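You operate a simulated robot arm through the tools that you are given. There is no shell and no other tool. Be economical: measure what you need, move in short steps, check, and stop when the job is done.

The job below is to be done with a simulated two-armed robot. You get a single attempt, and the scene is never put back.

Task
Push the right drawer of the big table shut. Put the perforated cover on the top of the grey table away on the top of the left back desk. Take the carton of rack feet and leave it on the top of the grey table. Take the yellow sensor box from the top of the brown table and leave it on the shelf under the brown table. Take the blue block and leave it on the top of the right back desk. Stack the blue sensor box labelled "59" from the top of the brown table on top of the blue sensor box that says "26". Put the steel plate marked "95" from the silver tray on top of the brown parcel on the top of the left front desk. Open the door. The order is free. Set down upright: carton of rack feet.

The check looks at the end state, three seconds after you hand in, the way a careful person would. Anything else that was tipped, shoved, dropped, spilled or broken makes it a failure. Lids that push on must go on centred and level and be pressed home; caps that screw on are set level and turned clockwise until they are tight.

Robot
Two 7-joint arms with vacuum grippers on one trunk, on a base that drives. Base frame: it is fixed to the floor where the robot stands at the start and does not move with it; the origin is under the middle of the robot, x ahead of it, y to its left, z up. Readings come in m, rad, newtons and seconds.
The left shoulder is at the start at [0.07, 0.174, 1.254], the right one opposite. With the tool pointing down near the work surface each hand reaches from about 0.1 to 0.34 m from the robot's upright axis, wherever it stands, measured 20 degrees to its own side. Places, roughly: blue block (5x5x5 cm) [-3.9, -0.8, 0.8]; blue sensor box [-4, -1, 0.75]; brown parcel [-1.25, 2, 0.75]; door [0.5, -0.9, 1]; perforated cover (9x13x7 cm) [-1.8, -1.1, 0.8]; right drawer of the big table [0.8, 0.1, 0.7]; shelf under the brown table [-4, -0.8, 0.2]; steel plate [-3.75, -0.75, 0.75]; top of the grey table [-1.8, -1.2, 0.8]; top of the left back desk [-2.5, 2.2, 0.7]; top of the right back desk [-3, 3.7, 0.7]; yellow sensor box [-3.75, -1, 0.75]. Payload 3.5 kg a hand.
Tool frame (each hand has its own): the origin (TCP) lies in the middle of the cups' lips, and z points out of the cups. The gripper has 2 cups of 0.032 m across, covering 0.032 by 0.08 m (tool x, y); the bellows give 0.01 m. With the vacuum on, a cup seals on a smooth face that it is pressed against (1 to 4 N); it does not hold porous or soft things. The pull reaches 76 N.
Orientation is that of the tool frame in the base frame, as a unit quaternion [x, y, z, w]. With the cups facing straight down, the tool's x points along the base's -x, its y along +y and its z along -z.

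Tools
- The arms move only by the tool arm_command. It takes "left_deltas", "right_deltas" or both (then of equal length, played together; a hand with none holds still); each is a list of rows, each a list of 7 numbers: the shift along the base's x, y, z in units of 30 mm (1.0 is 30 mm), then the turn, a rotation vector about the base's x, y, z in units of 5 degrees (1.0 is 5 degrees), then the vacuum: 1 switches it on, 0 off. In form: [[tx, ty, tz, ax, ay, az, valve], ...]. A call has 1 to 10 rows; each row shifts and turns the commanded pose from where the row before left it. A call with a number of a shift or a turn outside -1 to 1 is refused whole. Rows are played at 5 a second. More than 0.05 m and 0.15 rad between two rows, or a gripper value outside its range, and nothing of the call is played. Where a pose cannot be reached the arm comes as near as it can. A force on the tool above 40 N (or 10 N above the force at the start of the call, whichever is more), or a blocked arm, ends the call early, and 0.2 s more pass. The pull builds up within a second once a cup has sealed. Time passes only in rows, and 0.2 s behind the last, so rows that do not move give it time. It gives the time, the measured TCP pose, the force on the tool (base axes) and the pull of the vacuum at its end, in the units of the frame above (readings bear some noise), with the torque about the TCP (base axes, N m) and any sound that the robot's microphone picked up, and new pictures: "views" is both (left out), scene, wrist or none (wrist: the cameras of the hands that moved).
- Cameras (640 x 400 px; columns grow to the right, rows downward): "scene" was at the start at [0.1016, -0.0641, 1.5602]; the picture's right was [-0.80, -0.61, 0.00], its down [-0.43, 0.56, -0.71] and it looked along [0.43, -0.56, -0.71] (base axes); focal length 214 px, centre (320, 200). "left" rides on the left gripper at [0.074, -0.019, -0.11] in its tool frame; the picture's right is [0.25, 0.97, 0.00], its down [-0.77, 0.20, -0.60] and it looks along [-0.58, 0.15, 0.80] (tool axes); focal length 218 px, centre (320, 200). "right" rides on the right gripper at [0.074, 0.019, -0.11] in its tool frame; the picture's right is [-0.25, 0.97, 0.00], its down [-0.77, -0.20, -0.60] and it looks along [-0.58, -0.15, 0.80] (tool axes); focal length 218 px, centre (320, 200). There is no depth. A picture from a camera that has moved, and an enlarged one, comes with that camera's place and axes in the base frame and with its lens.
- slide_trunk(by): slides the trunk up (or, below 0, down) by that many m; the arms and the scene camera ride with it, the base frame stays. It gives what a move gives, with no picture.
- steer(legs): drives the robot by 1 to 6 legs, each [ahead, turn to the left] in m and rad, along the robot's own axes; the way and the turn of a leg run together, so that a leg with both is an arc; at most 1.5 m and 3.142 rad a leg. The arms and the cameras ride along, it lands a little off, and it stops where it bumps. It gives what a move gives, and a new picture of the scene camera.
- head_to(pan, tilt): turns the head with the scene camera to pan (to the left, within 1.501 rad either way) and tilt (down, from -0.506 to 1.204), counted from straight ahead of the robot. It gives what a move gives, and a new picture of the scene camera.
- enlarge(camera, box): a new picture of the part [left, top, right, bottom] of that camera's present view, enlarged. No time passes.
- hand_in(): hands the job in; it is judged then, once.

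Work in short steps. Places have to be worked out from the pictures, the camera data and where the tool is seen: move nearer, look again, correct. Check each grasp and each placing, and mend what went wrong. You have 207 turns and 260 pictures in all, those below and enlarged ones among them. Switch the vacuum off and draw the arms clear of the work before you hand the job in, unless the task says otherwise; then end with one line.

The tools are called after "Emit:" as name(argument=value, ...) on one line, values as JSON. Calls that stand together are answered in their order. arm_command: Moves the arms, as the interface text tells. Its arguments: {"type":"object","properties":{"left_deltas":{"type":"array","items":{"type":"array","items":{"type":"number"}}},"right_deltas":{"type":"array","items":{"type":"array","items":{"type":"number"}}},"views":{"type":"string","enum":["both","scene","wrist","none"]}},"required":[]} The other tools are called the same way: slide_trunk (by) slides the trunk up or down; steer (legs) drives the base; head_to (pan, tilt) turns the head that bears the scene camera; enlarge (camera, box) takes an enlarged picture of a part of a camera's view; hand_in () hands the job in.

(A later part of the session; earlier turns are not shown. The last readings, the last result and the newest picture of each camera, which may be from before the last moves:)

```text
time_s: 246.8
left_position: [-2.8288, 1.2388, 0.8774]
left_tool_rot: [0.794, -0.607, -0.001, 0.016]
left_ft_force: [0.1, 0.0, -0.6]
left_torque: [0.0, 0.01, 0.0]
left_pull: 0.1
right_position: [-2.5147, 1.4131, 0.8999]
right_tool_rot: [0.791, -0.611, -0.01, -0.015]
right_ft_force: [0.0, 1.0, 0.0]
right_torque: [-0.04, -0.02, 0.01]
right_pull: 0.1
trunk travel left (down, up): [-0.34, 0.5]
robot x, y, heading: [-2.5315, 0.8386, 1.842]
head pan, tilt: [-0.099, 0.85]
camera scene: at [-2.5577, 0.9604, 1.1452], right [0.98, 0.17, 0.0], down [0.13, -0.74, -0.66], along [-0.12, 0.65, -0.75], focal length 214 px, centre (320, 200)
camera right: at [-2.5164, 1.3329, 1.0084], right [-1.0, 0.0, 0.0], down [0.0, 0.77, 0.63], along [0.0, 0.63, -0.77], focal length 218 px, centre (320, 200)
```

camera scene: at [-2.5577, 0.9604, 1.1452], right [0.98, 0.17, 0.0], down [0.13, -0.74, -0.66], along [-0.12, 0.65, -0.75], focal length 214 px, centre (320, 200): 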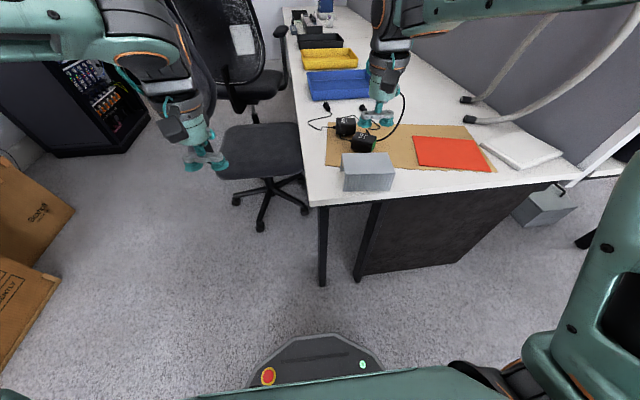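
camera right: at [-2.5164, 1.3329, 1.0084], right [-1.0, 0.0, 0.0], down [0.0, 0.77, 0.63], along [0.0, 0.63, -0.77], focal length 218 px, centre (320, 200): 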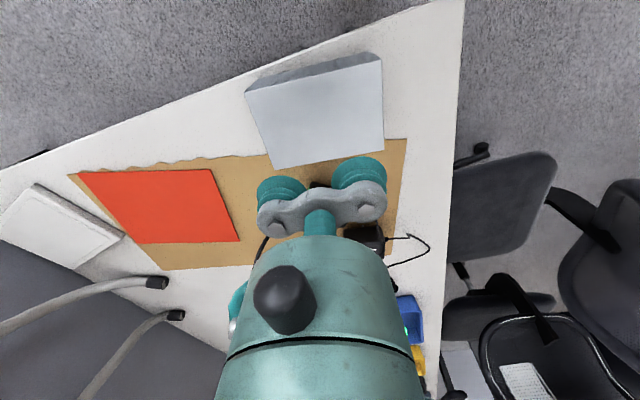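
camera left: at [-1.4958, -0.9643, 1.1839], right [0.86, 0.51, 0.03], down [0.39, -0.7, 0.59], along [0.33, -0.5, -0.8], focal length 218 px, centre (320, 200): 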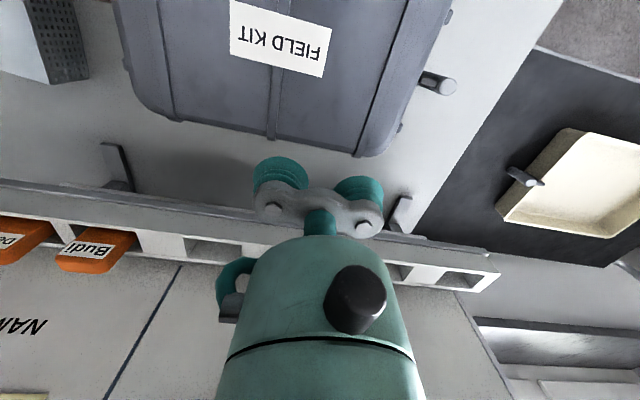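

The cover is placed cleanly. I raise the trunk, back off, and drive to the brown table.

Emit:
slide_trunk(by=0.33)

Emit:
steer(legs=[[-0.4, 0], [0, 2.31], [1.3, 0], [0, -0.73]])

Emit:
head_to(pan=0, tilt=0.6)

```text
time_s: 250.1
left_position: [-2.8292, 1.2384, 1.2059]
left_tool_rot: [0.794, -0.607, -0.001, 0.017]
left_ft_force: [-0.4, -0.5, -0.7]
left_torque: [0.03, 0.04, 0.01]
left_pull: 0.1
right_position: [-2.5156, 1.4129, 1.2301]
right_tool_rot: [0.791, -0.612, -0.011, -0.017]
right_ft_force: [0.3, -0.2, -0.7]
right_torque: [0.03, 0.03, 0.02]
right_pull: 0.0
trunk travel left (down, up): [-0.67, 0.17]
robot x, y, heading: [-2.5342, 0.8324, 1.842]
head pan, tilt: [-0.099, 0.85]
```

```text
time_s: 266.2
left_position: [-3.5225, -0.9681, 1.2068]
left_tool_rot: [0.99, 0.14, 0.013, 0.011]
left_ft_force: [-0.1, 0.0, 0.3]
left_torque: [0.04, 0.01, 0.01]
left_pull: 0.1
right_position: [-3.7008, -0.6582, 1.2305]
right_tool_rot: [0.991, 0.135, -0.019, -0.004]
right_ft_force: [-0.6, -0.4, 0.5]
right_torque: [0.01, -0.02, -0.04]
right_pull: 0.1
trunk travel left (down, up): [-0.67, 0.17]
robot x, y, heading: [-3.1241, -0.6665, -2.855]
head pan, tilt: [-0.099, 0.85]
camera scene: at [-3.2447, -0.6947, 1.4752], right [-0.19, 0.98, 0.0], down [0.74, 0.14, -0.66], along [-0.65, -0.12, -0.75], focal length 214 px, centre (320, 200)
```

scene: 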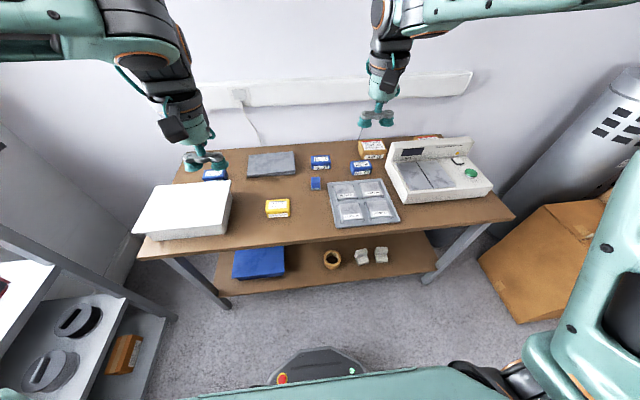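

```text
time_s: 267.0
left_position: [-3.5217, -0.9673, 1.2077]
left_tool_rot: [0.99, 0.139, 0.013, 0.014]
left_ft_force: [0.5, 0.1, -0.8]
left_torque: [0.02, 0.02, -0.01]
left_pull: 0.2
right_position: [-3.6996, -0.6575, 1.2296]
right_tool_rot: [0.991, 0.135, -0.019, -0.003]
right_ft_force: [-0.9, 0.6, 0.0]
right_torque: [-0.03, 0.01, 0.01]
right_pull: 0.0
trunk travel left (down, up): [-0.67, 0.17]
robot x, y, heading: [-3.1218, -0.6637, -2.852]
head pan, tilt: [0.0, 0.6]
camera scene: at [-3.2527, -0.7045, 1.496], right [-0.28, 0.96, 0.0], down [0.54, 0.16, -0.82], along [-0.79, -0.23, -0.57], focal length 214 px, centre (320, 200)
```

scene: 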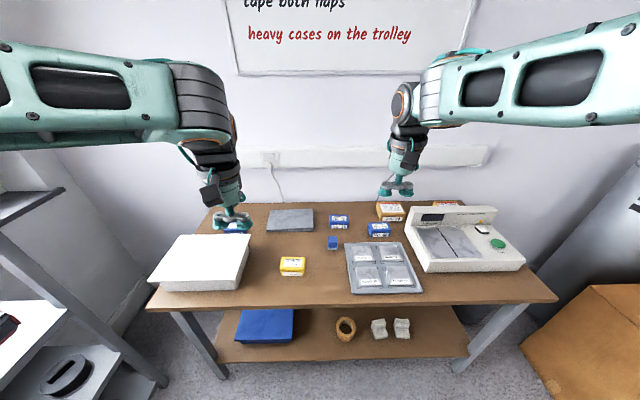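

The whole brown table is in view. I zoom to read the labels.

Emit:
enlarge(camera="scene", box=[260, 190, 440, 302])

Emit:
enlarge(camera="scene", box=[200, 200, 280, 250])

```text
3.56 times, centred on (350, 246) of scene
camera zoom: at [-3.2527, -0.7045, 1.496], right [-0.28, 0.96, 0.0], down [0.54, 0.16, -0.82], along [-0.79, -0.23, -0.57], focal length 763 px, centre (213, 36)
```

zoom: 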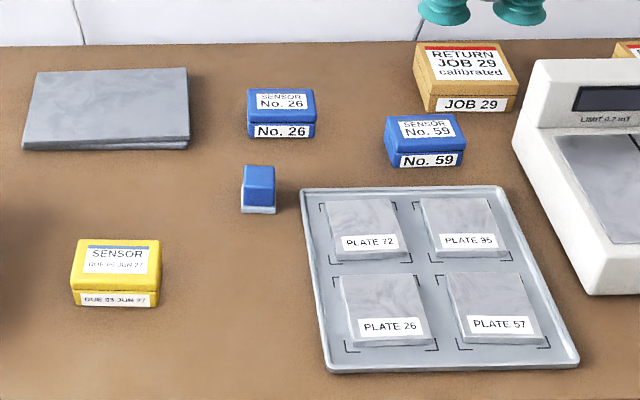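

```text
8.00 times, centred on (240, 225) of scene
camera zoom: at [-3.2527, -0.7045, 1.496], right [-0.28, 0.96, 0.0], down [0.54, 0.16, -0.82], along [-0.79, -0.23, -0.57], focal length 1716 px, centre (960, 0)
```

zoom: 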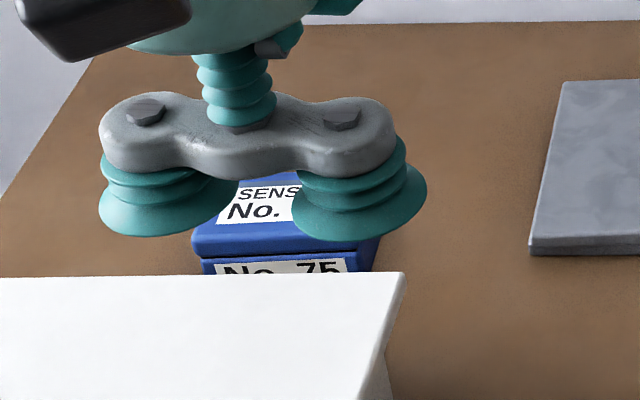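

Labels read: No. 26 is at the back centre, No. 59 to its right, the small blue block in front of 26, Plate 95 at the back right of the tray, and the yellow box front left. I drive closer (0.3 m), watching for bumps.

Emit:
steer(legs=[[0.3, -0.01]])

Emit:
head_to(pan=0, tilt=1.1)

```text
time_s: 269.0
left_position: [-3.795, -1.0446, 1.2051]
left_tool_rot: [0.99, 0.137, 0.014, 0.012]
left_ft_force: [-0.4, 0.2, -0.3]
left_torque: [0.02, -0.05, 0.01]
left_pull: 0.0
right_position: [-3.9723, -0.7338, 1.2274]
right_tool_rot: [0.991, 0.13, -0.017, -0.005]
right_ft_force: [-1.5, -0.4, -0.2]
right_torque: [0.01, -0.04, 0.02]
right_pull: 0.0
trunk travel left (down, up): [-0.67, 0.17]
robot x, y, heading: [-3.3918, -0.7437, -2.861]
head pan, tilt: [0.0, 0.6]
stopped in leg 1: the robot was blocked; the commanded pose is now the measured one
camera scene: at [-3.5254, -0.7836, 1.4955], right [-0.28, 0.96, 0.0], down [0.55, 0.16, -0.82], along [-0.79, -0.23, -0.57], focal length 214 px, centre (320, 200)
```

scene: 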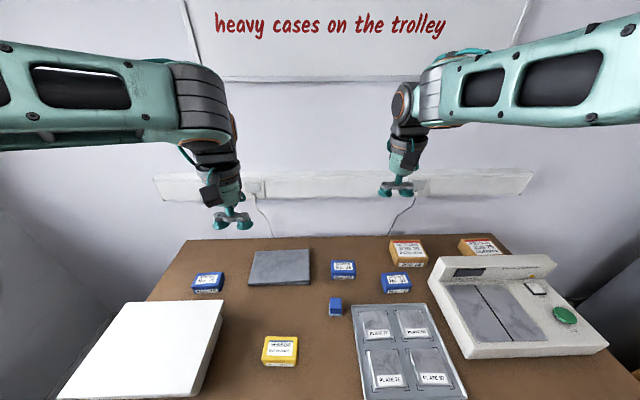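

```text
time_s: 269.9
left_position: [-3.7901, -1.0438, 1.2076]
left_tool_rot: [0.991, 0.136, 0.012, 0.013]
left_ft_force: [-0.5, -0.1, -0.2]
left_torque: [-0.01, -0.01, -0.01]
left_pull: 0.0
right_position: [-3.9665, -0.7319, 1.2298]
right_tool_rot: [0.991, 0.13, -0.019, -0.003]
right_ft_force: [0.0, 0.2, -0.3]
right_torque: [0.02, 0.0, 0.02]
right_pull: 0.1
trunk travel left (down, up): [-0.67, 0.17]
robot x, y, heading: [-3.3922, -0.7464, -2.861]
head pan, tilt: [0.0, 1.1]
camera scene: at [-3.495, -0.7749, 1.4576], right [-0.28, 0.96, 0.0], down [0.86, 0.25, -0.46], along [-0.44, -0.13, -0.89], focal length 214 px, centre (320, 200)
```

scene: 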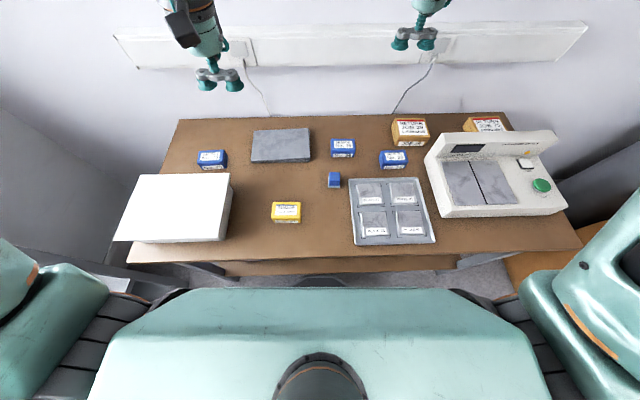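

Blocked by the shelf at F≈-3.467, which is as near as the base gets. I zoom this overhead view to measure the items precisely.

Emit:
enlarge(camera="scene", box=[250, 120, 450, 245])

```text
3.20 times, centred on (350, 182) of scene
camera zoom: at [-3.495, -0.7749, 1.4576], right [-0.28, 0.96, 0.0], down [0.86, 0.25, -0.46], along [-0.44, -0.13, -0.89], focal length 686 px, centre (224, 256)
```

zoom: 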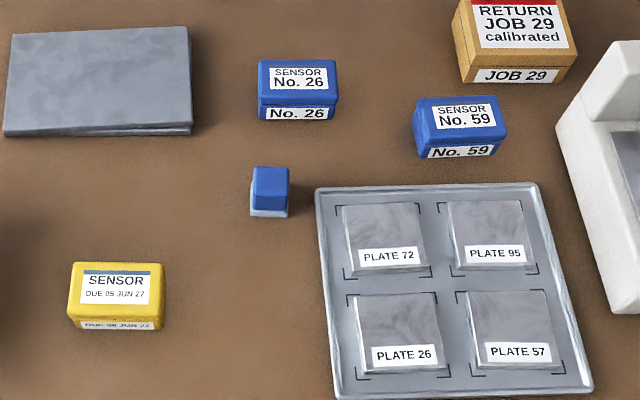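

In robot coordinates (forward, right, metres), I get No. 59 ≈ (0.594, 0.266), No. 26 ≈ (0.644, 0.085), block ≈ (0.51, 0.05), Plate 95 ≈ (0.462, 0.282) and yellow ≈ (0.388, -0.107), with box tops at z≈0.84. I lower the trunk and bring the right hand over 59.

Emit:
slide_trunk(by=-0.24)

Emit:
arm_command(right_deltas=[[-0.58, 0.64, 0, 0, -0.44, 0.25, 0], [-0.58, 0.64, 0, 0, 0, 0.25, 0], [-0.58, 0.64, -0.5, 0, 0, 0.25, 0], [-0.58, 0.64, -0.5, 0, 0, 0.25, 0], [0, 0, -0.5, 0, 0, 0, 0]], views="both")

```text
time_s: 272.4
left_position: [-3.7916, -1.0441, 0.9682]
left_tool_rot: [0.99, 0.137, 0.012, 0.012]
left_ft_force: [1.0, 0.3, -0.5]
left_torque: [0.01, 0.02, -0.02]
left_pull: 0.1
right_position: [-3.9672, -0.7313, 0.9914]
right_tool_rot: [0.991, 0.13, -0.019, -0.004]
right_ft_force: [0.5, -0.7, 0.1]
right_torque: [0.01, -0.01, 0.0]
right_pull: 0.0
trunk travel left (down, up): [-0.43, 0.41]
robot x, y, heading: [-3.3884, -0.7442, -2.861]
head pan, tilt: [0.0, 1.1]
```

```text
time_s: 273.6
left_position: [-3.79, -1.0437, 0.9672]
left_tool_rot: [0.991, 0.136, 0.012, 0.013]
left_ft_force: [0.7, 0.5, 0.5]
left_torque: [-0.01, 0.01, -0.01]
left_pull: 0.1
right_position: [-4.0378, -0.655, 0.9452]
right_tool_rot: [0.985, 0.174, 0.0, -0.001]
right_ft_force: [-0.2, -0.3, -0.5]
right_torque: [0.0, -0.01, -0.01]
right_pull: 0.0
trunk travel left (down, up): [-0.43, 0.41]
robot x, y, heading: [-3.3878, -0.748, -2.861]
head pan, tilt: [0.0, 1.1]
camera scene: at [-3.4956, -0.7755, 1.2175], right [-0.28, 0.96, 0.0], down [0.86, 0.25, -0.45], along [-0.44, -0.13, -0.89], focal length 214 px, centre (320, 200)
camera right: at [-3.9615, -0.6482, 1.0563], right [0.09, -1.0, 0.0], down [-0.79, -0.08, 0.6], along [-0.6, -0.05, -0.8], focal length 218 px, centre (320, 200)
```

scene: 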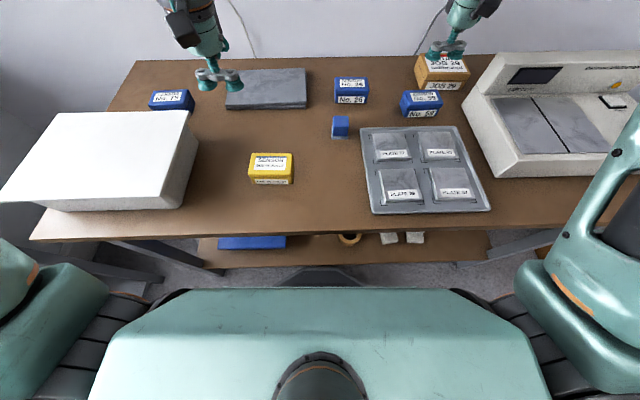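
right: 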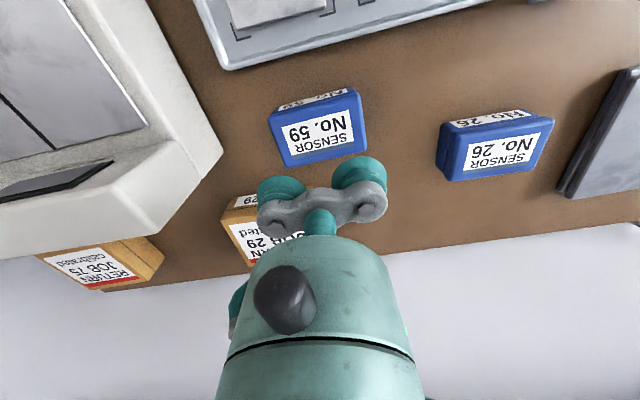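

The tool is right over No. 59 and aligned with it. I descend with the vacuum on.

Emit:
arm_command(right_deltas=[[0, 0, -0.9, 0, 0, 0, 1], [0, 0, -0.9, 0, 0, 0, 1], [0, 0, -0.7, 0, 0, 0, 1], [0, 0, -0.2, 0, 0, 0, 1], [0, 0, -0.2, 0, 0, 0, 1], [0, 0, -0.2, 0, 0, 0, 1], [0, 0, -0.13, 0, 0, 0, 1], [0, 0, -0.13, 0, 0, 0, 1], [0, 0, -0.13, 0, 0, 0, 1], [0, 0, 0, 0, 0, 0, 1]], views="none")

```text
time_s: 275.8
left_position: [-3.7894, -1.0432, 0.969]
left_tool_rot: [0.991, 0.136, 0.011, 0.013]
left_ft_force: [0.7, 0.5, -0.4]
left_torque: [0.0, -0.02, -0.01]
left_pull: 0.0
right_position: [-4.0362, -0.6543, 0.8442]
right_tool_rot: [0.985, 0.174, -0.004, -0.001]
right_ft_force: [-8.4, 2.2, 26.5]
right_torque: [-0.31, -0.23, -0.12]
right_pull: 75.3
trunk travel left (down, up): [-0.43, 0.41]
robot x, y, heading: [-3.3916, -0.7466, -2.866]
head pan, tilt: [0.0, 1.1]
```

No. 59 is gripped. I lift it 9 cm and carry it over No. 26 at about (-4.039, -0.842), then check.

Emit:
arm_command(right_deltas=[[0, 0, 0.6, 0, 0, 0, 1], [0, 0, 1, 0, 0, 0, 1], [0, 0, 1, 0, 0, 0, 1], [0, -0.9, 0.4, 0, 0, -0.2, 1], [0, -0.9, 0, 0, 0, -0.2, 1], [0, -0.9, 0, 0, 0, -0.2, 1], [0, -0.9, 0, 0, 0, -0.2, 1], [-0.1, -0.9, 0, 0, 0, 0, 1], [0, -0.9, 0, 0, 0, 0, 1], [0, -0.84, 0, 0, 0, 0, 1]], views="both")

```text
time_s: 278.0
left_position: [-3.7914, -1.0446, 0.9671]
left_tool_rot: [0.991, 0.136, 0.012, 0.012]
left_ft_force: [-0.5, -0.3, -0.5]
left_torque: [0.01, -0.01, -0.01]
left_pull: 0.0
right_position: [-4.0414, -0.8435, 0.9301]
right_tool_rot: [0.99, 0.14, 0.0, -0.002]
right_ft_force: [0.2, -0.4, -1.2]
right_torque: [0.02, -0.01, -0.02]
right_pull: 74.8
trunk travel left (down, up): [-0.43, 0.41]
robot x, y, heading: [-3.3846, -0.7446, -2.862]
head pan, tilt: [0.0, 1.1]
camera scene: at [-3.4959, -0.7759, 1.2174], right [-0.28, 0.96, 0.0], down [0.86, 0.25, -0.45], along [-0.44, -0.13, -0.89], focal length 214 px, centre (320, 200)
camera right: at [-3.9636, -0.8416, 1.0412], right [0.02, -1.0, 0.0], down [-0.8, -0.02, 0.6], along [-0.6, -0.01, -0.8], focal length 218 px, centre (320, 200)
```

scene: 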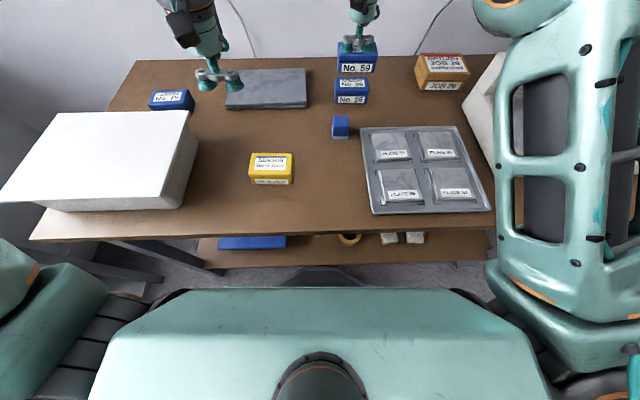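
right: 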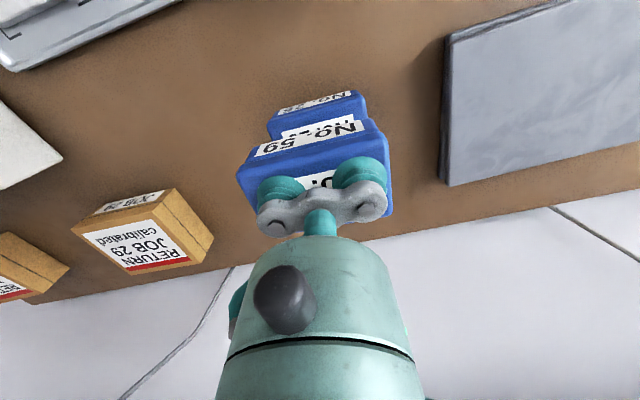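

It looks close to lined up. I zoom on the stack from the head to refine.

Emit:
enlarge(camera="scene", box=[310, 30, 406, 90])

Emit:
enlarge(camera="right", box=[220, 70, 420, 195])

```text
6.67 times, centred on (358, 60) of scene
camera zoom: at [-3.4959, -0.7759, 1.2174], right [-0.28, 0.96, 0.0], down [0.86, 0.25, -0.45], along [-0.44, -0.13, -0.89], focal length 1430 px, centre (67, 1133)
```

zoom: 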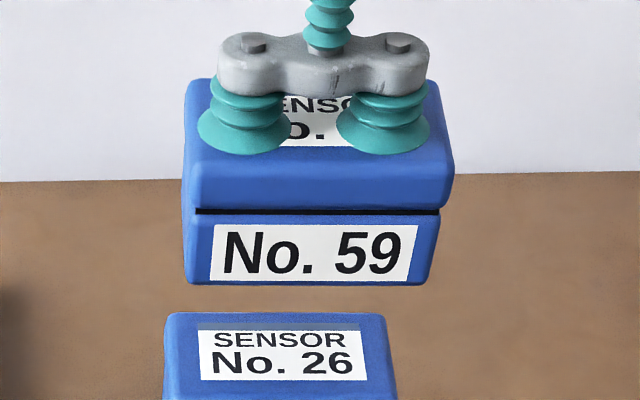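

```text
3.20 times, centred on (320, 132) of right
camera zoom: at [-3.9636, -0.8416, 1.0412], right [0.02, -1.0, 0.0], down [-0.8, -0.02, 0.6], along [-0.6, -0.01, -0.8], focal length 698 px, centre (320, 416)
```

zoom: 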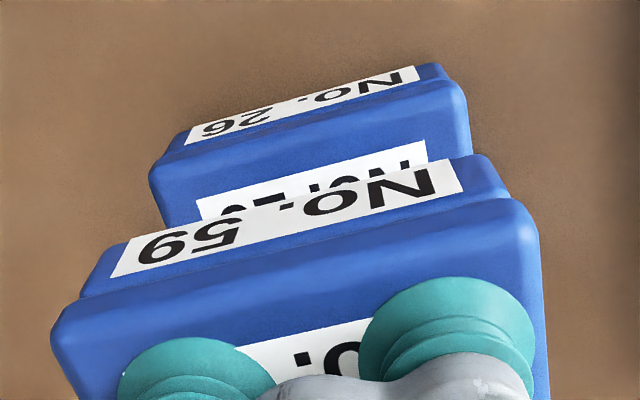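

Alignment is within about 3 mm. I trim slightly and lower onto No. 26.

Emit:
arm_command(right_deltas=[[0.03, -0.1, -0.5, 0, 0, 0.2, 1], [0, 0, -0.4, 0, 0, 0, 1], [0, 0, -0.2, 0, 0, 0, 1], [0, 0, -0.15, 0, 0, 0, 1], [0, 0, -0.1, 0, 0, 0, 1], [0, 0, -0.1, 0, 0, 0, 1], [0, 0, -0.1, 0, 0, 0, 1], [0, 0, -0.1, 0, 0, 0, 1]], views="none")

```text
time_s: 279.8
left_position: [-3.7893, -1.0435, 0.9697]
left_tool_rot: [0.99, 0.137, 0.01, 0.012]
left_ft_force: [1.0, -0.7, -0.5]
left_torque: [0.04, 0.01, 0.02]
left_pull: 0.0
right_position: [-4.0381, -0.8445, 0.887]
right_tool_rot: [0.989, 0.147, -0.006, 0.0]
right_ft_force: [-9.2, -0.9, 30.7]
right_torque: [-0.51, 0.09, -0.09]
right_pull: 75.7
trunk travel left (down, up): [-0.43, 0.41]
robot x, y, heading: [-3.3887, -0.7407, -2.862]
head pan, tilt: [0.0, 1.1]
```

Contact at z 0.887 with 30 N. I release and lift clear.

Emit:
arm_command(right_deltas=[[0, 0, 0.1, 0, 0, 0, 1], [0, 0, 0, 0, 0, 0, 0], [0, 0, 0, 0, 0, 0, 0], [0, 0, 0, 0, 0, 0, 0], [0, 0, 0.2, 0, 0, 0, 0], [0, 0, 0.5, 0, 0, 0, 0], [0, 0, 1, 0, 0, 0, 0], [0, 0, 1, 0, 0, 0, 0]], views="scene")

Emit:
enlarge(camera="scene", box=[310, 40, 406, 100])

```text
time_s: 281.6
left_position: [-3.7899, -1.0438, 0.9669]
left_tool_rot: [0.991, 0.136, 0.013, 0.012]
left_ft_force: [-0.3, -0.2, -0.8]
left_torque: [0.0, 0.02, -0.02]
left_pull: 0.0
right_position: [-4.0402, -0.8463, 0.9661]
right_tool_rot: [0.989, 0.147, -0.001, 0.0]
right_ft_force: [0.2, -0.5, 0.4]
right_torque: [0.02, 0.0, 0.0]
right_pull: 0.2
trunk travel left (down, up): [-0.43, 0.41]
robot x, y, heading: [-3.3896, -0.742, -2.859]
head pan, tilt: [0.0, 1.1]
camera scene: at [-3.4954, -0.7751, 1.2175], right [-0.28, 0.96, 0.0], down [0.86, 0.25, -0.45], along [-0.44, -0.13, -0.89], focal length 214 px, centre (320, 200)
```

scene: 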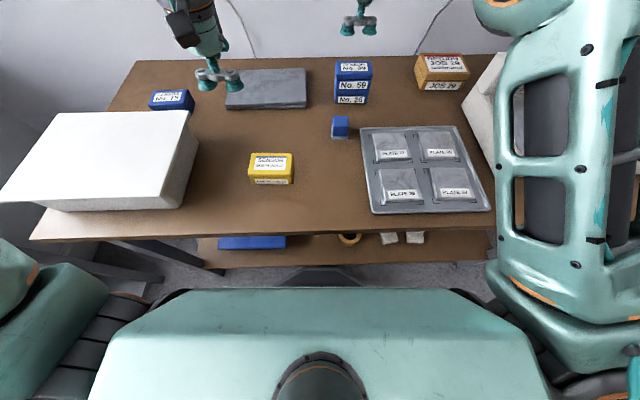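

```text
6.67 times, centred on (358, 70) of scene
camera zoom: at [-3.4954, -0.7751, 1.2175], right [-0.28, 0.96, 0.0], down [0.86, 0.25, -0.45], along [-0.44, -0.13, -0.89], focal length 1430 px, centre (67, 1067)
```

zoom: 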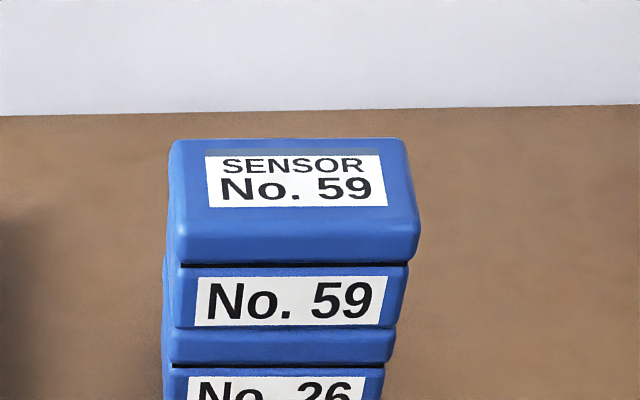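

The stack is good. Next the yellow box with the left hand: I estimate its top centre at (-3.733, -0.951). I level the left tool and move over it.

Emit:
arm_command(left_deltas=[[0.5, 0.8, 0, 0.23, 0.33, 0, 0], [0.5, 0.8, 0, 0, 0, 0, 0], [0.5, 0.8, 0, 0, 0, 0, 0], [0.4, 0.7, -0.5, 0, 0, 0, 0], [0, 0, -0.5, 0, 0, 0, 0]], right_deltas=[[0, 0.5, 1, 0, 0, 0, 0], [0, 0.5, 1, 0, 0, 0, 0], [0, 0, 0, 0, 0, 0, 0], [0, 0, 0, 0, 0, 0, 0], [0, 0, 0, 0, 0, 0, 0]], views="wrist")

```text
time_s: 282.8
left_position: [-3.7337, -0.9516, 0.9359]
left_tool_rot: [0.991, 0.137, -0.001, 0.001]
left_ft_force: [1.0, -0.5, -0.7]
left_torque: [-0.01, 0.01, -0.01]
left_pull: 0.0
right_position: [-4.0401, -0.8152, 1.0244]
right_tool_rot: [0.989, 0.148, -0.001, -0.001]
right_ft_force: [0.2, -0.2, 0.4]
right_torque: [0.01, 0.0, 0.02]
right_pull: 0.0
trunk travel left (down, up): [-0.43, 0.41]
robot x, y, heading: [-3.3902, -0.744, -2.858]
head pan, tilt: [0.0, 1.1]
camera right: at [-3.9637, -0.8125, 1.1359], right [0.04, -1.0, 0.0], down [-0.8, -0.03, 0.6], along [-0.6, -0.02, -0.8], focal length 218 px, centre (320, 200)
camera left: at [-3.6677, -0.9136, 1.048], right [0.51, -0.86, 0.0], down [-0.69, -0.4, 0.61], along [-0.52, -0.31, -0.8], focal length 218 px, centre (320, 200)
```

right: 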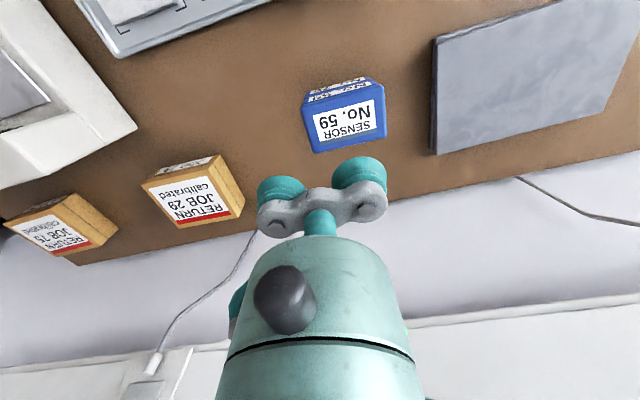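
left: 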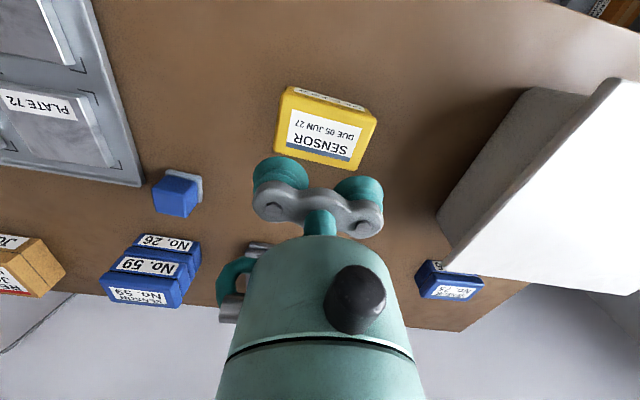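

The left tool is within 6 mm of the yellow box's centre. I trim and descend with the vacuum on.

Emit:
arm_command(left_deltas=[[0.15, -0.1, -0.9, 0, 0, 0, 1], [0, 0, -0.9, 0, 0, 0, 1], [0, 0, -0.5, 0, 0, 0, 1], [0, 0, -0.2, 0, 0, 0, 1], [0, 0, -0.2, 0, 0, 0, 1], [0, 0, -0.15, 0, 0, 0, 1], [0, 0, -0.15, 0, 0, 0, 1], [0, 0, -0.1, 0, 0, 0, 1], [0, 0, 0, 0, 0, 0, 1]], views="none")

```text
time_s: 284.8
left_position: [-3.729, -0.954, 0.8451]
left_tool_rot: [0.991, 0.136, -0.001, 0.002]
left_ft_force: [-0.4, -1.3, 5.5]
left_torque: [0.11, 0.05, 0.12]
left_pull: 75.8
right_position: [-4.0401, -0.8146, 1.0258]
right_tool_rot: [0.989, 0.148, -0.001, -0.001]
right_ft_force: [0.5, 0.4, -0.4]
right_torque: [0.0, -0.03, 0.01]
right_pull: 0.1
trunk travel left (down, up): [-0.43, 0.41]
robot x, y, heading: [-3.3891, -0.7415, -2.862]
head pan, tilt: [0.0, 1.1]
```

The yellow box is gripped. I lift it, pull the right hand in, and back out while shifting right, so I can go down to shelf height.

Emit:
arm_command(left_deltas=[[0, 0, 0.5, 0, 0, 0, 1], [0, 0, 1, 0, 0, 0, 1], [0, 0, 1, 0, 0, 0, 1], [0, 0, 1, 0, 0, 0, 1], [0, 0, 0, 0, 0, 0, 1], [0, 0, 0, 0, 0, 0, 1], [0, 0, 0, 0, 0, 0, 1]], right_deltas=[[0.77, 0.62, 0, 0, 0, 0, 0], [0.77, 0.62, 0, 0, 0, 0, 0], [0.77, 0.62, 0, 0, 0, 0, 0], [0.77, 0.62, 0, 0, 0, 0, 0], [0.96, 0.27, 0, 0, 0, 0, 0], [0.96, 0.27, 0, 0, 0, 0, 0], [0.96, 0.27, 0, 0, 0, 0, 0]], views="none")

Emit:
steer(legs=[[-0.1, 0], [0, 0.25], [-0.38, 0], [0, -0.255]])

Emit:
slide_trunk(by=-0.4)

Emit:
head_to(pan=0.1, tilt=0.55)

```text
time_s: 286.4
left_position: [-3.7293, -0.953, 0.9483]
left_tool_rot: [0.991, 0.137, -0.001, 0.001]
left_ft_force: [-1.4, -0.3, -1.8]
left_torque: [-0.01, -0.01, -0.02]
left_pull: 75.3
right_position: [-3.8657, -0.7176, 1.0229]
right_tool_rot: [0.989, 0.149, 0.0, -0.001]
right_ft_force: [-0.5, 0.0, 0.4]
right_torque: [0.03, 0.05, -0.01]
right_pull: 0.0
right hand out of reach, approached as far as the arm can: row 6
trunk travel left (down, up): [-0.43, 0.41]
robot x, y, heading: [-3.3882, -0.7429, -2.86]
head pan, tilt: [0.0, 1.1]
```

```text
time_s: 291.3
left_position: [-3.3075, -0.7318, 0.9478]
left_tool_rot: [0.991, 0.134, -0.001, 0.001]
left_ft_force: [0.0, 0.6, -1.0]
left_torque: [0.0, 0.0, -0.03]
left_pull: 76.0
right_position: [-3.4418, -0.4955, 1.0228]
right_tool_rot: [0.989, 0.145, 0.001, -0.001]
right_ft_force: [-0.4, 0.0, -0.1]
right_torque: [0.01, 0.0, -0.02]
right_pull: 0.0
trunk travel left (down, up): [-0.43, 0.41]
robot x, y, heading: [-2.9656, -0.5263, -2.869]
head pan, tilt: [0.0, 1.1]
camera scene: at [-3.0728, -0.5537, 1.2175], right [-0.27, 0.96, 0.0], down [0.86, 0.24, -0.45], along [-0.44, -0.12, -0.89], focal length 214 px, centre (320, 200)
```

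scene: 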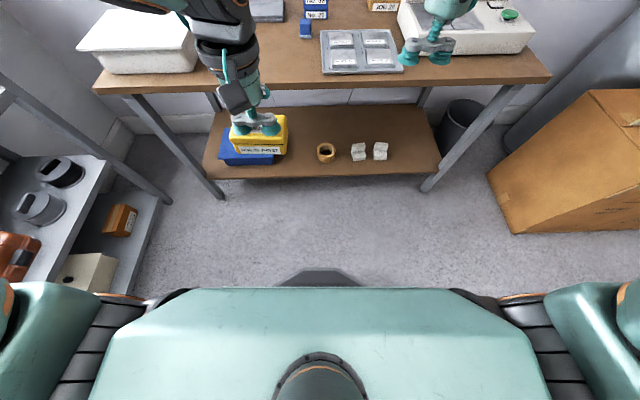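

```text
time_s: 295.1
left_position: [-3.308, -0.7317, 0.5491]
left_tool_rot: [0.991, 0.133, 0.0, 0.001]
left_ft_force: [0.0, 0.3, -1.6]
left_torque: [-0.01, 0.02, 0.0]
left_pull: 75.6
right_position: [-3.4425, -0.4956, 0.6237]
right_tool_rot: [0.989, 0.145, 0.0, -0.002]
right_ft_force: [-0.9, 1.2, 0.1]
right_torque: [0.02, 0.01, -0.01]
right_pull: 0.0
trunk travel left (down, up): [-0.03, 0.81]
robot x, y, heading: [-2.9678, -0.528, -2.866]
head pan, tilt: [0.0, 1.1]
```

```text
time_s: 296.1
left_position: [-3.3071, -0.7312, 0.549]
left_tool_rot: [0.991, 0.133, -0.001, 0.002]
left_ft_force: [0.1, 0.2, -0.7]
left_torque: [0.01, -0.03, 0.02]
left_pull: 75.8
right_position: [-3.4422, -0.4943, 0.6246]
right_tool_rot: [0.989, 0.145, 0.0, -0.001]
right_ft_force: [-0.2, -0.1, 0.2]
right_torque: [-0.02, -0.01, -0.01]
right_pull: 0.1
trunk travel left (down, up): [-0.03, 0.81]
robot x, y, heading: [-2.968, -0.5221, -2.867]
head pan, tilt: [0.099, 0.55]
camera scene: at [-3.0955, -0.5697, 0.8605], right [-0.37, 0.93, 0.0], down [0.49, 0.19, -0.85], along [-0.79, -0.31, -0.52], focal length 214 px, centre (320, 200)
```

scene: 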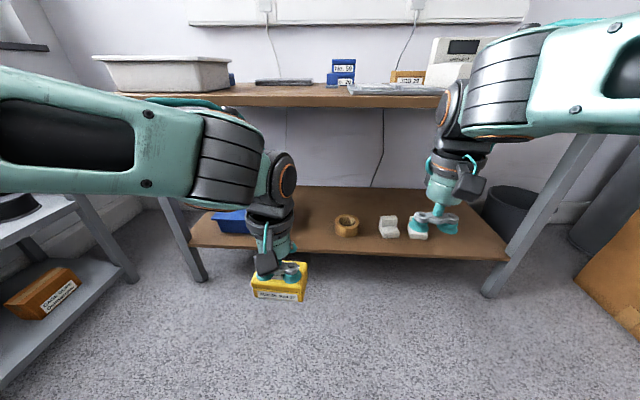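

Good view of the shelf: free space lies between the blue crate and the tape roll. I swing the right hand out to the side so it won't meet the table, and lower and extend the left hand.

Emit:
arm_command(left_deltas=[[0, 0, -1, 0, 0, 0, 1], [0, 0, -1, 0, 0, 0, 1], [0, 0, -1, 0, 0, 0, 1], [0, 0, -1, 0, 0, 0, 1], [-0.8, -0.25, -0.7, 0, 0, 0, 1], [-0.96, -0.27, 0, 0, 0, 0, 1], [-0.96, -0.27, 0, 0, 0, 0, 1], [0, 0, 0, 0, 0, 0, 1], [0, 0, 0, 0, 0, 0, 1], [0, 0, 0, 0, 0, 0, 1]], right_deltas=[[0.2, 1, 0, 0, 0, 0, 0], [0.2, 1, 0, 0, 0, 0, 0], [0.4, 1, 0, 0, 0, 0, 0], [0.5, 1, 0, 0, 0, 0, 0], [0.6, 1, 0, 0, 0, 0, 0], [0.6, 1, 0, 0, 0, 0, 0], [0.6, 1, 0, 0, 0, 0, 0], [0.6, 1, 0, 0, 0, 0, 0], [0.6, 1, 0, 0, 0, 0, 0], [0.6, 1, 0, 0, 0, 0, 0]], views="scene")

```text
time_s: 298.3
left_position: [-3.3901, -0.7571, 0.4063]
left_tool_rot: [0.991, 0.133, -0.001, 0.001]
left_ft_force: [0.5, 0.4, -1.7]
left_torque: [0.03, 0.0, 0.0]
left_pull: 75.2
right_position: [-3.3286, -0.312, 0.5293]
right_tool_rot: [0.989, 0.146, -0.001, -0.001]
right_ft_force: [-0.2, -0.2, -1.1]
right_torque: [0.03, 0.02, -0.02]
right_pull: 0.0
right hand out of reach, approached as far as the arm can: row 5, 6, 7, 8, 9, 10
trunk travel left (down, up): [-0.03, 0.81]
robot x, y, heading: [-2.963, -0.5251, -2.865]
head pan, tilt: [0.099, 0.55]
camera scene: at [-3.0956, -0.5697, 0.8607], right [-0.37, 0.93, 0.0], down [0.49, 0.19, -0.85], along [-0.79, -0.31, -0.52], focal length 214 px, centre (320, 200)
```

scene: 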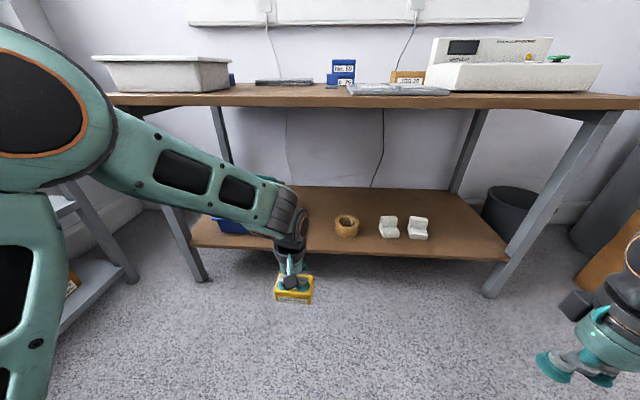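

The left arm's elbow is high, so I extend the arm farther to flatten the forearm and lower it a bit before driving under the table edge.

Emit:
arm_command(left_deltas=[[-0.96, -0.27, -0.3, 0, 0, 0, 1], [-0.96, -0.27, -0.3, 0, 0, 0, 1], [-0.96, -0.27, -0.3, 0, 0, 0, 1], [-0.96, -0.27, 0, 0, 0, 0, 1]], views="none")

Emit:
steer(legs=[[0.12, 0]])

```text
time_s: 299.3
left_position: [-3.5051, -0.786, 0.3806]
left_tool_rot: [0.991, 0.133, -0.001, 0.001]
left_ft_force: [1.1, 0.6, -1.9]
left_torque: [0.0, -0.01, 0.01]
left_pull: 76.2
right_position: [-3.3282, -0.3134, 0.529]
right_tool_rot: [0.989, 0.145, 0.0, -0.001]
right_ft_force: [-0.5, 0.5, 0.5]
right_torque: [-0.01, 0.01, 0.01]
right_pull: 0.1
trunk travel left (down, up): [-0.03, 0.81]
robot x, y, heading: [-2.9653, -0.5223, -2.867]
head pan, tilt: [0.099, 0.55]
```

```text
time_s: 300.5
left_position: [-3.6208, -0.8193, 0.3796]
left_tool_rot: [0.991, 0.133, 0.0, 0.002]
left_ft_force: [0.9, 0.4, -1.4]
left_torque: [0.02, 0.03, 0.03]
left_pull: 75.5
right_position: [-3.4441, -0.3452, 0.5297]
right_tool_rot: [0.989, 0.146, 0.0, -0.001]
right_ft_force: [-0.1, 0.1, 0.3]
right_torque: [-0.04, -0.01, 0.01]
right_pull: 0.1
trunk travel left (down, up): [-0.03, 0.81]
robot x, y, heading: [-3.0832, -0.5563, -2.864]
head pan, tilt: [0.099, 0.55]
camera scene: at [-3.2108, -0.6022, 0.8606], right [-0.37, 0.93, 0.0], down [0.49, 0.19, -0.85], along [-0.79, -0.31, -0.52], focal length 214 px, centre (320, 200)
```

scene: 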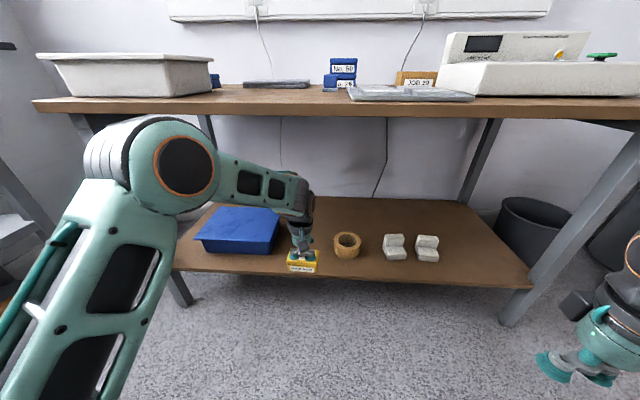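

Lined up between the crate and the tape. I drive the last 0.13 m and look through the wrist camera.

Emit:
steer(legs=[[0.13, 0]])

Emit:
enlarge(camera="left", box=[0, 0, 640, 400])

```text
time_s: 301.8
left_position: [-3.7442, -0.8544, 0.3804]
left_tool_rot: [0.991, 0.133, 0.0, 0.001]
left_ft_force: [0.8, -1.0, -1.5]
left_torque: [0.01, -0.02, -0.02]
left_pull: 75.3
right_position: [-3.5693, -0.3794, 0.5288]
right_tool_rot: [0.99, 0.144, 0.0, -0.001]
right_ft_force: [-1.0, 0.9, -0.6]
right_torque: [0.0, 0.0, -0.03]
right_pull: 0.1
trunk travel left (down, up): [-0.03, 0.81]
robot x, y, heading: [-3.2073, -0.5855, -2.868]
head pan, tilt: [0.099, 0.55]
camera scene: at [-3.3353, -0.6373, 0.8606], right [-0.37, 0.93, 0.0], down [0.49, 0.19, -0.85], along [-0.79, -0.31, -0.52], focal length 214 px, centre (320, 200)
```

scene: 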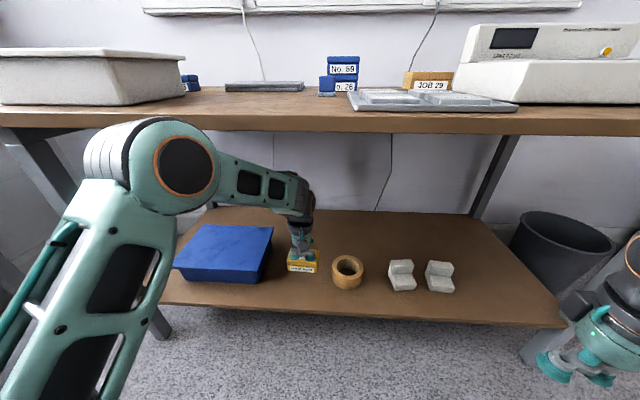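

```text
1.00 times, centred on (320, 200) of left (not enlarged: the box is as wide or as high as the picture)
camera zoom: at [-3.6775, -0.8176, 0.4914], right [0.5, -0.87, 0.0], down [-0.69, -0.4, 0.61], along [-0.52, -0.3, -0.8], focal length 218 px, centre (320, 200)
```

zoom: 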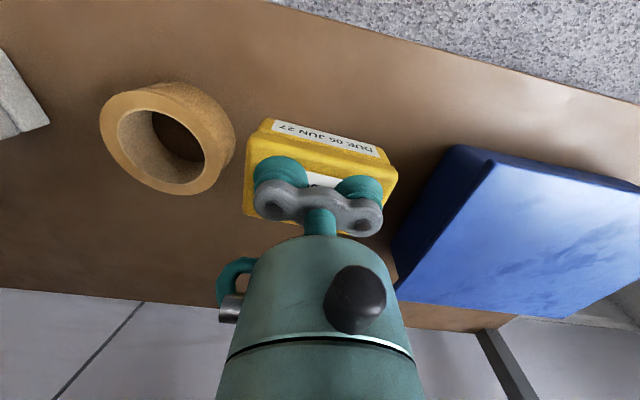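

The box is over the shelf with clearance to both the tape and the crate. I lower until it touches.

Emit:
arm_command(left_deltas=[[0, 0, -0.5, 0, 0, 0, 1], [0, 0, -0.3, 0, 0, 0, 1], [0, 0, -0.2, 0, 0, 0, 1], [0, 0, -0.2, 0, 0, 0, 1], [0, 0, -0.2, 0, 0, 0, 1], [0, 0, -0.15, 0, 0, 0, 1], [0, 0, -0.15, 0, 0, 0, 1], [0, 0, -0.15, 0, 0, 0, 1], [0, 0, -0.15, 0, 0, 0, 1], [0, 0, -0.15, 0, 0, 0, 1]], views="none")

```text
time_s: 304.0
left_position: [-3.7446, -0.8538, 0.3157]
left_tool_rot: [0.991, 0.133, 0.0, 0.001]
left_ft_force: [-0.3, -0.8, -0.9]
left_torque: [-0.01, -0.05, 0.0]
left_pull: 75.3
right_position: [-3.5694, -0.3805, 0.5281]
right_tool_rot: [0.99, 0.144, 0.0, -0.001]
right_ft_force: [-0.4, -0.2, 0.4]
right_torque: [0.0, 0.03, 0.02]
right_pull: 0.0
trunk travel left (down, up): [-0.03, 0.81]
robot x, y, heading: [-3.2086, -0.592, -2.87]
head pan, tilt: [0.099, 0.55]
```

Emit:
arm_command(left_deltas=[[0, 0, -0.2, 0, 0, 0, 1], [0, 0, -0.15, 0, 0, 0, 1], [0, 0, -0.15, 0, 0, 0, 1], [0, 0, -0.15, 0, 0, 0, 1], [0, 0, -0.15, 0, 0, 0, 1], [0, 0, -0.15, 0, 0, 0, 1], [0, 0, -0.15, 0, 0, 0, 1], [0, 0, -0.15, 0, 0, 0, 1], [0, 0, -0.15, 0, 0, 0, 1], [0, 0, -0.15, 0, 0, 0, 1]], views="wrist")

```text
time_s: 305.5
left_position: [-3.7446, -0.855, 0.2923]
left_tool_rot: [0.991, 0.134, -0.005, 0.0]
left_ft_force: [4.5, 1.2, 22.1]
left_torque: [0.05, -0.31, 0.05]
left_pull: 75.6
right_position: [-3.5681, -0.3796, 0.5298]
right_tool_rot: [0.989, 0.145, -0.001, -0.001]
right_ft_force: [0.7, 0.0, 0.2]
right_torque: [0.0, -0.01, 0.02]
right_pull: 0.1
trunk travel left (down, up): [-0.03, 0.81]
robot x, y, heading: [-3.207, -0.5928, -2.869]
head pan, tilt: [0.099, 0.55]
stopped in row 7 (left hand): the force on the tool passed its limit at 46 N (the readings are from after the stop); the commanded pose is now the measured one
camera left: at [-3.6781, -0.818, 0.404], right [0.5, -0.87, 0.0], down [-0.68, -0.4, 0.61], along [-0.53, -0.31, -0.79], focal length 218 px, centre (320, 200)
```

left: 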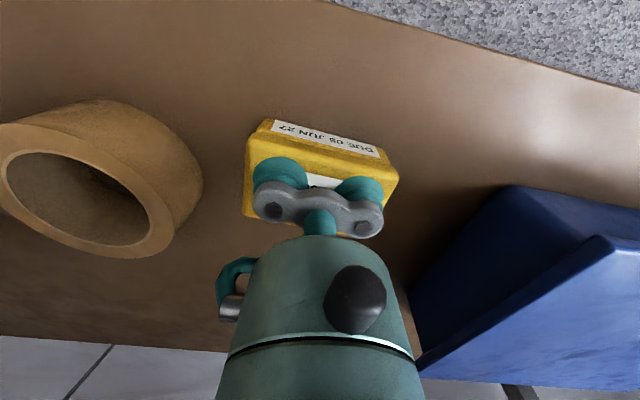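

The box rests on the shelf. I release, lift a little, and back straight out.

Emit:
arm_command(left_deltas=[[0, 0, 0.1, 0, 0, 0, 0], [0, 0, 0, 0, 0, 0, 0], [0, 0, 0, 0, 0, 0, 0], [0, 0, 0, 0, 0, 0, 0], [0, 0, 0.2, 0, 0, 0, 0], [0, 0, 0.6, 0, 0, 0, 0], [0, 0, 1, 0, 0, 0, 0], [0, 0, 0.8, 0, 0, 0, 0]], views="none")

Emit:
steer(legs=[[-0.32, 0]])

```text
time_s: 307.3
left_position: [-3.7461, -0.8548, 0.3712]
left_tool_rot: [0.991, 0.134, -0.002, 0.001]
left_ft_force: [-0.1, -0.7, 0.2]
left_torque: [0.0, -0.03, 0.0]
left_pull: 0.0
right_position: [-3.5691, -0.3802, 0.5295]
right_tool_rot: [0.989, 0.145, 0.001, -0.001]
right_ft_force: [-0.8, -0.4, -0.8]
right_torque: [0.02, 0.01, -0.02]
right_pull: 0.1
trunk travel left (down, up): [-0.03, 0.81]
robot x, y, heading: [-3.2033, -0.5908, -2.869]
head pan, tilt: [0.099, 0.55]
```

```text
time_s: 309.4
left_position: [-3.4348, -0.7687, 0.3711]
left_tool_rot: [0.991, 0.134, -0.002, 0.001]
left_ft_force: [-0.3, 0.6, -0.4]
left_torque: [0.01, 0.0, 0.0]
left_pull: 0.1
right_position: [-3.258, -0.292, 0.5285]
right_tool_rot: [0.989, 0.146, 0.0, -0.002]
right_ft_force: [-0.1, -0.8, -1.6]
right_torque: [0.01, 0.0, 0.02]
right_pull: 0.1
trunk travel left (down, up): [-0.03, 0.81]
robot x, y, heading: [-2.8954, -0.502, -2.865]
head pan, tilt: [0.099, 0.55]
camera scene: at [-3.0247, -0.5496, 0.8606], right [-0.37, 0.93, 0.0], down [0.49, 0.19, -0.85], along [-0.79, -0.31, -0.52], focal length 214 px, centre (320, 200)
```

scene: 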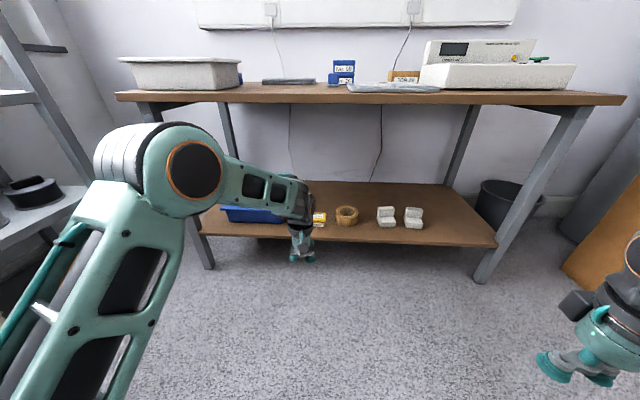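

The yellow box is on the shelf. I raise up, lift and retract the left hand, and go back in for the block and plate.

Emit:
slide_trunk(by=0.4)

Emit:
arm_command(left_deltas=[[0.96, 0.27, 1, 0, 0, 0, 0], [0.96, 0.27, 1, 0, 0, 0, 0], [0.7, 0.2, 1, 0, 0, 0, 0], [0, 0, 1, 0, 0, 0, 0], [0, 0, 1, 0, 0, 0, 0], [0, 0, 1, 0, 0, 0, 0], [0, 0, 0.5, 0, 0, 0, 0]], right_deltas=[[0, 0, 0.5, 0, 0, 0, 0], [0, 0, 0.5, 0, 0, 0, 0], [0, 0, 0.5, 0, 0, 0, 0], [-0.8, -0.23, 0, 0, 0, 0, 0], [-0.96, -0.27, 0, 0, 0, 0, 0], [-0.96, -0.27, 0, 0, 0, 0, 0], [-0.96, -0.27, 0, 0, 0, 0, 0]], views="none")

Emit:
steer(legs=[[0.45, 0]])

Emit:
head_to(pan=0, tilt=1.1)

```text
time_s: 313.2
left_position: [-3.4359, -0.7675, 0.7706]
left_tool_rot: [0.991, 0.134, -0.003, 0.0]
left_ft_force: [-0.1, 0.0, 0.3]
left_torque: [0.02, 0.01, 0.01]
left_pull: 0.1
right_position: [-3.259, -0.2922, 0.9294]
right_tool_rot: [0.99, 0.144, 0.0, -0.001]
right_ft_force: [0.4, -0.1, 0.3]
right_torque: [-0.02, 0.02, -0.01]
right_pull: 0.0
trunk travel left (down, up): [-0.43, 0.41]
robot x, y, heading: [-2.8979, -0.5039, -2.869]
head pan, tilt: [0.099, 0.55]
```

```text
time_s: 314.8
left_position: [-3.3575, -0.7469, 0.9666]
left_tool_rot: [0.991, 0.135, -0.002, 0.001]
left_ft_force: [-0.1, -0.2, 0.5]
left_torque: [0.0, -0.01, 0.02]
left_pull: 0.1
right_position: [-3.3726, -0.3456, 0.9591]
right_tool_rot: [0.989, 0.146, 0.0, -0.002]
right_ft_force: [-0.5, 0.5, 0.6]
right_torque: [0.0, 0.0, 0.0]
right_pull: 0.2
right hand out of reach, approached as far as the arm can: row 1, 2, 3
trunk travel left (down, up): [-0.43, 0.41]
robot x, y, heading: [-2.8948, -0.5027, -2.87]
head pan, tilt: [0.099, 0.55]
```

```text
time_s: 317.6
left_position: [-3.7923, -0.8684, 0.9657]
left_tool_rot: [0.991, 0.133, -0.003, 0.0]
left_ft_force: [0.2, -0.2, 0.4]
left_torque: [-0.03, 0.0, 0.0]
left_pull: 0.0
right_position: [-3.8063, -0.4681, 0.9588]
right_tool_rot: [0.989, 0.145, 0.0, -0.001]
right_ft_force: [0.7, 0.5, 0.0]
right_torque: [0.0, 0.0, 0.0]
right_pull: 0.2
trunk travel left (down, up): [-0.43, 0.41]
robot x, y, heading: [-3.3283, -0.6258, -2.864]
head pan, tilt: [0.099, 0.55]
camera scene: at [-3.4602, -0.6726, 1.2605], right [-0.37, 0.93, 0.0], down [0.49, 0.19, -0.85], along [-0.79, -0.31, -0.52], focal length 214 px, centre (320, 200)
```

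scene: 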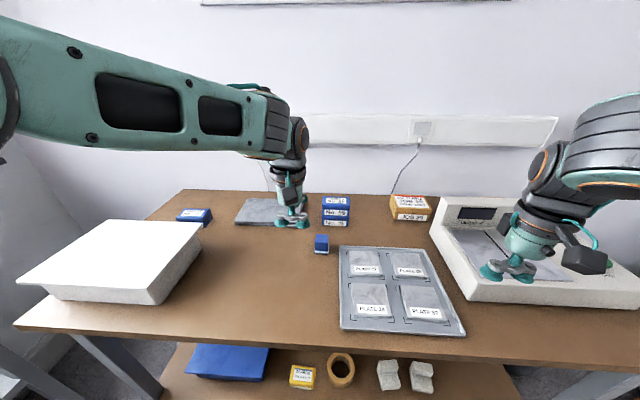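

```text
time_s: 318.5
left_position: [-3.791, -0.8676, 0.9659]
left_tool_rot: [0.991, 0.133, -0.002, 0.0]
left_ft_force: [-0.6, -0.7, 0.4]
left_torque: [0.0, 0.01, -0.01]
left_pull: 0.0
right_position: [-3.8055, -0.4681, 0.9593]
right_tool_rot: [0.989, 0.145, 0.0, -0.001]
right_ft_force: [0.0, 0.5, -0.2]
right_torque: [0.01, 0.01, -0.04]
right_pull: 0.2
trunk travel left (down, up): [-0.43, 0.41]
robot x, y, heading: [-3.3326, -0.6271, -2.867]
head pan, tilt: [0.0, 1.1]
camera scene: at [-3.4369, -0.6568, 1.2175], right [-0.27, 0.96, 0.0], down [0.86, 0.24, -0.45], along [-0.44, -0.12, -0.89], focal length 214 px, centre (320, 200)
```

scene: 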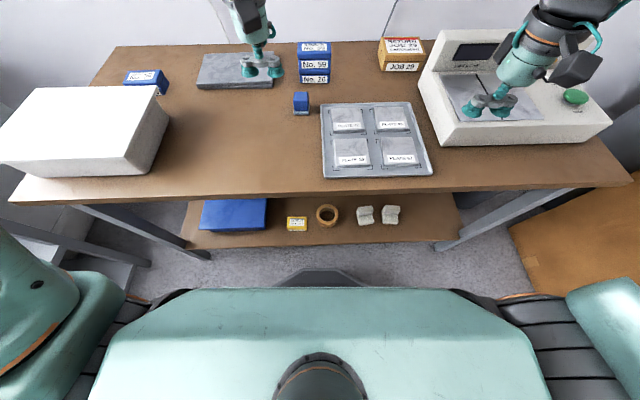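

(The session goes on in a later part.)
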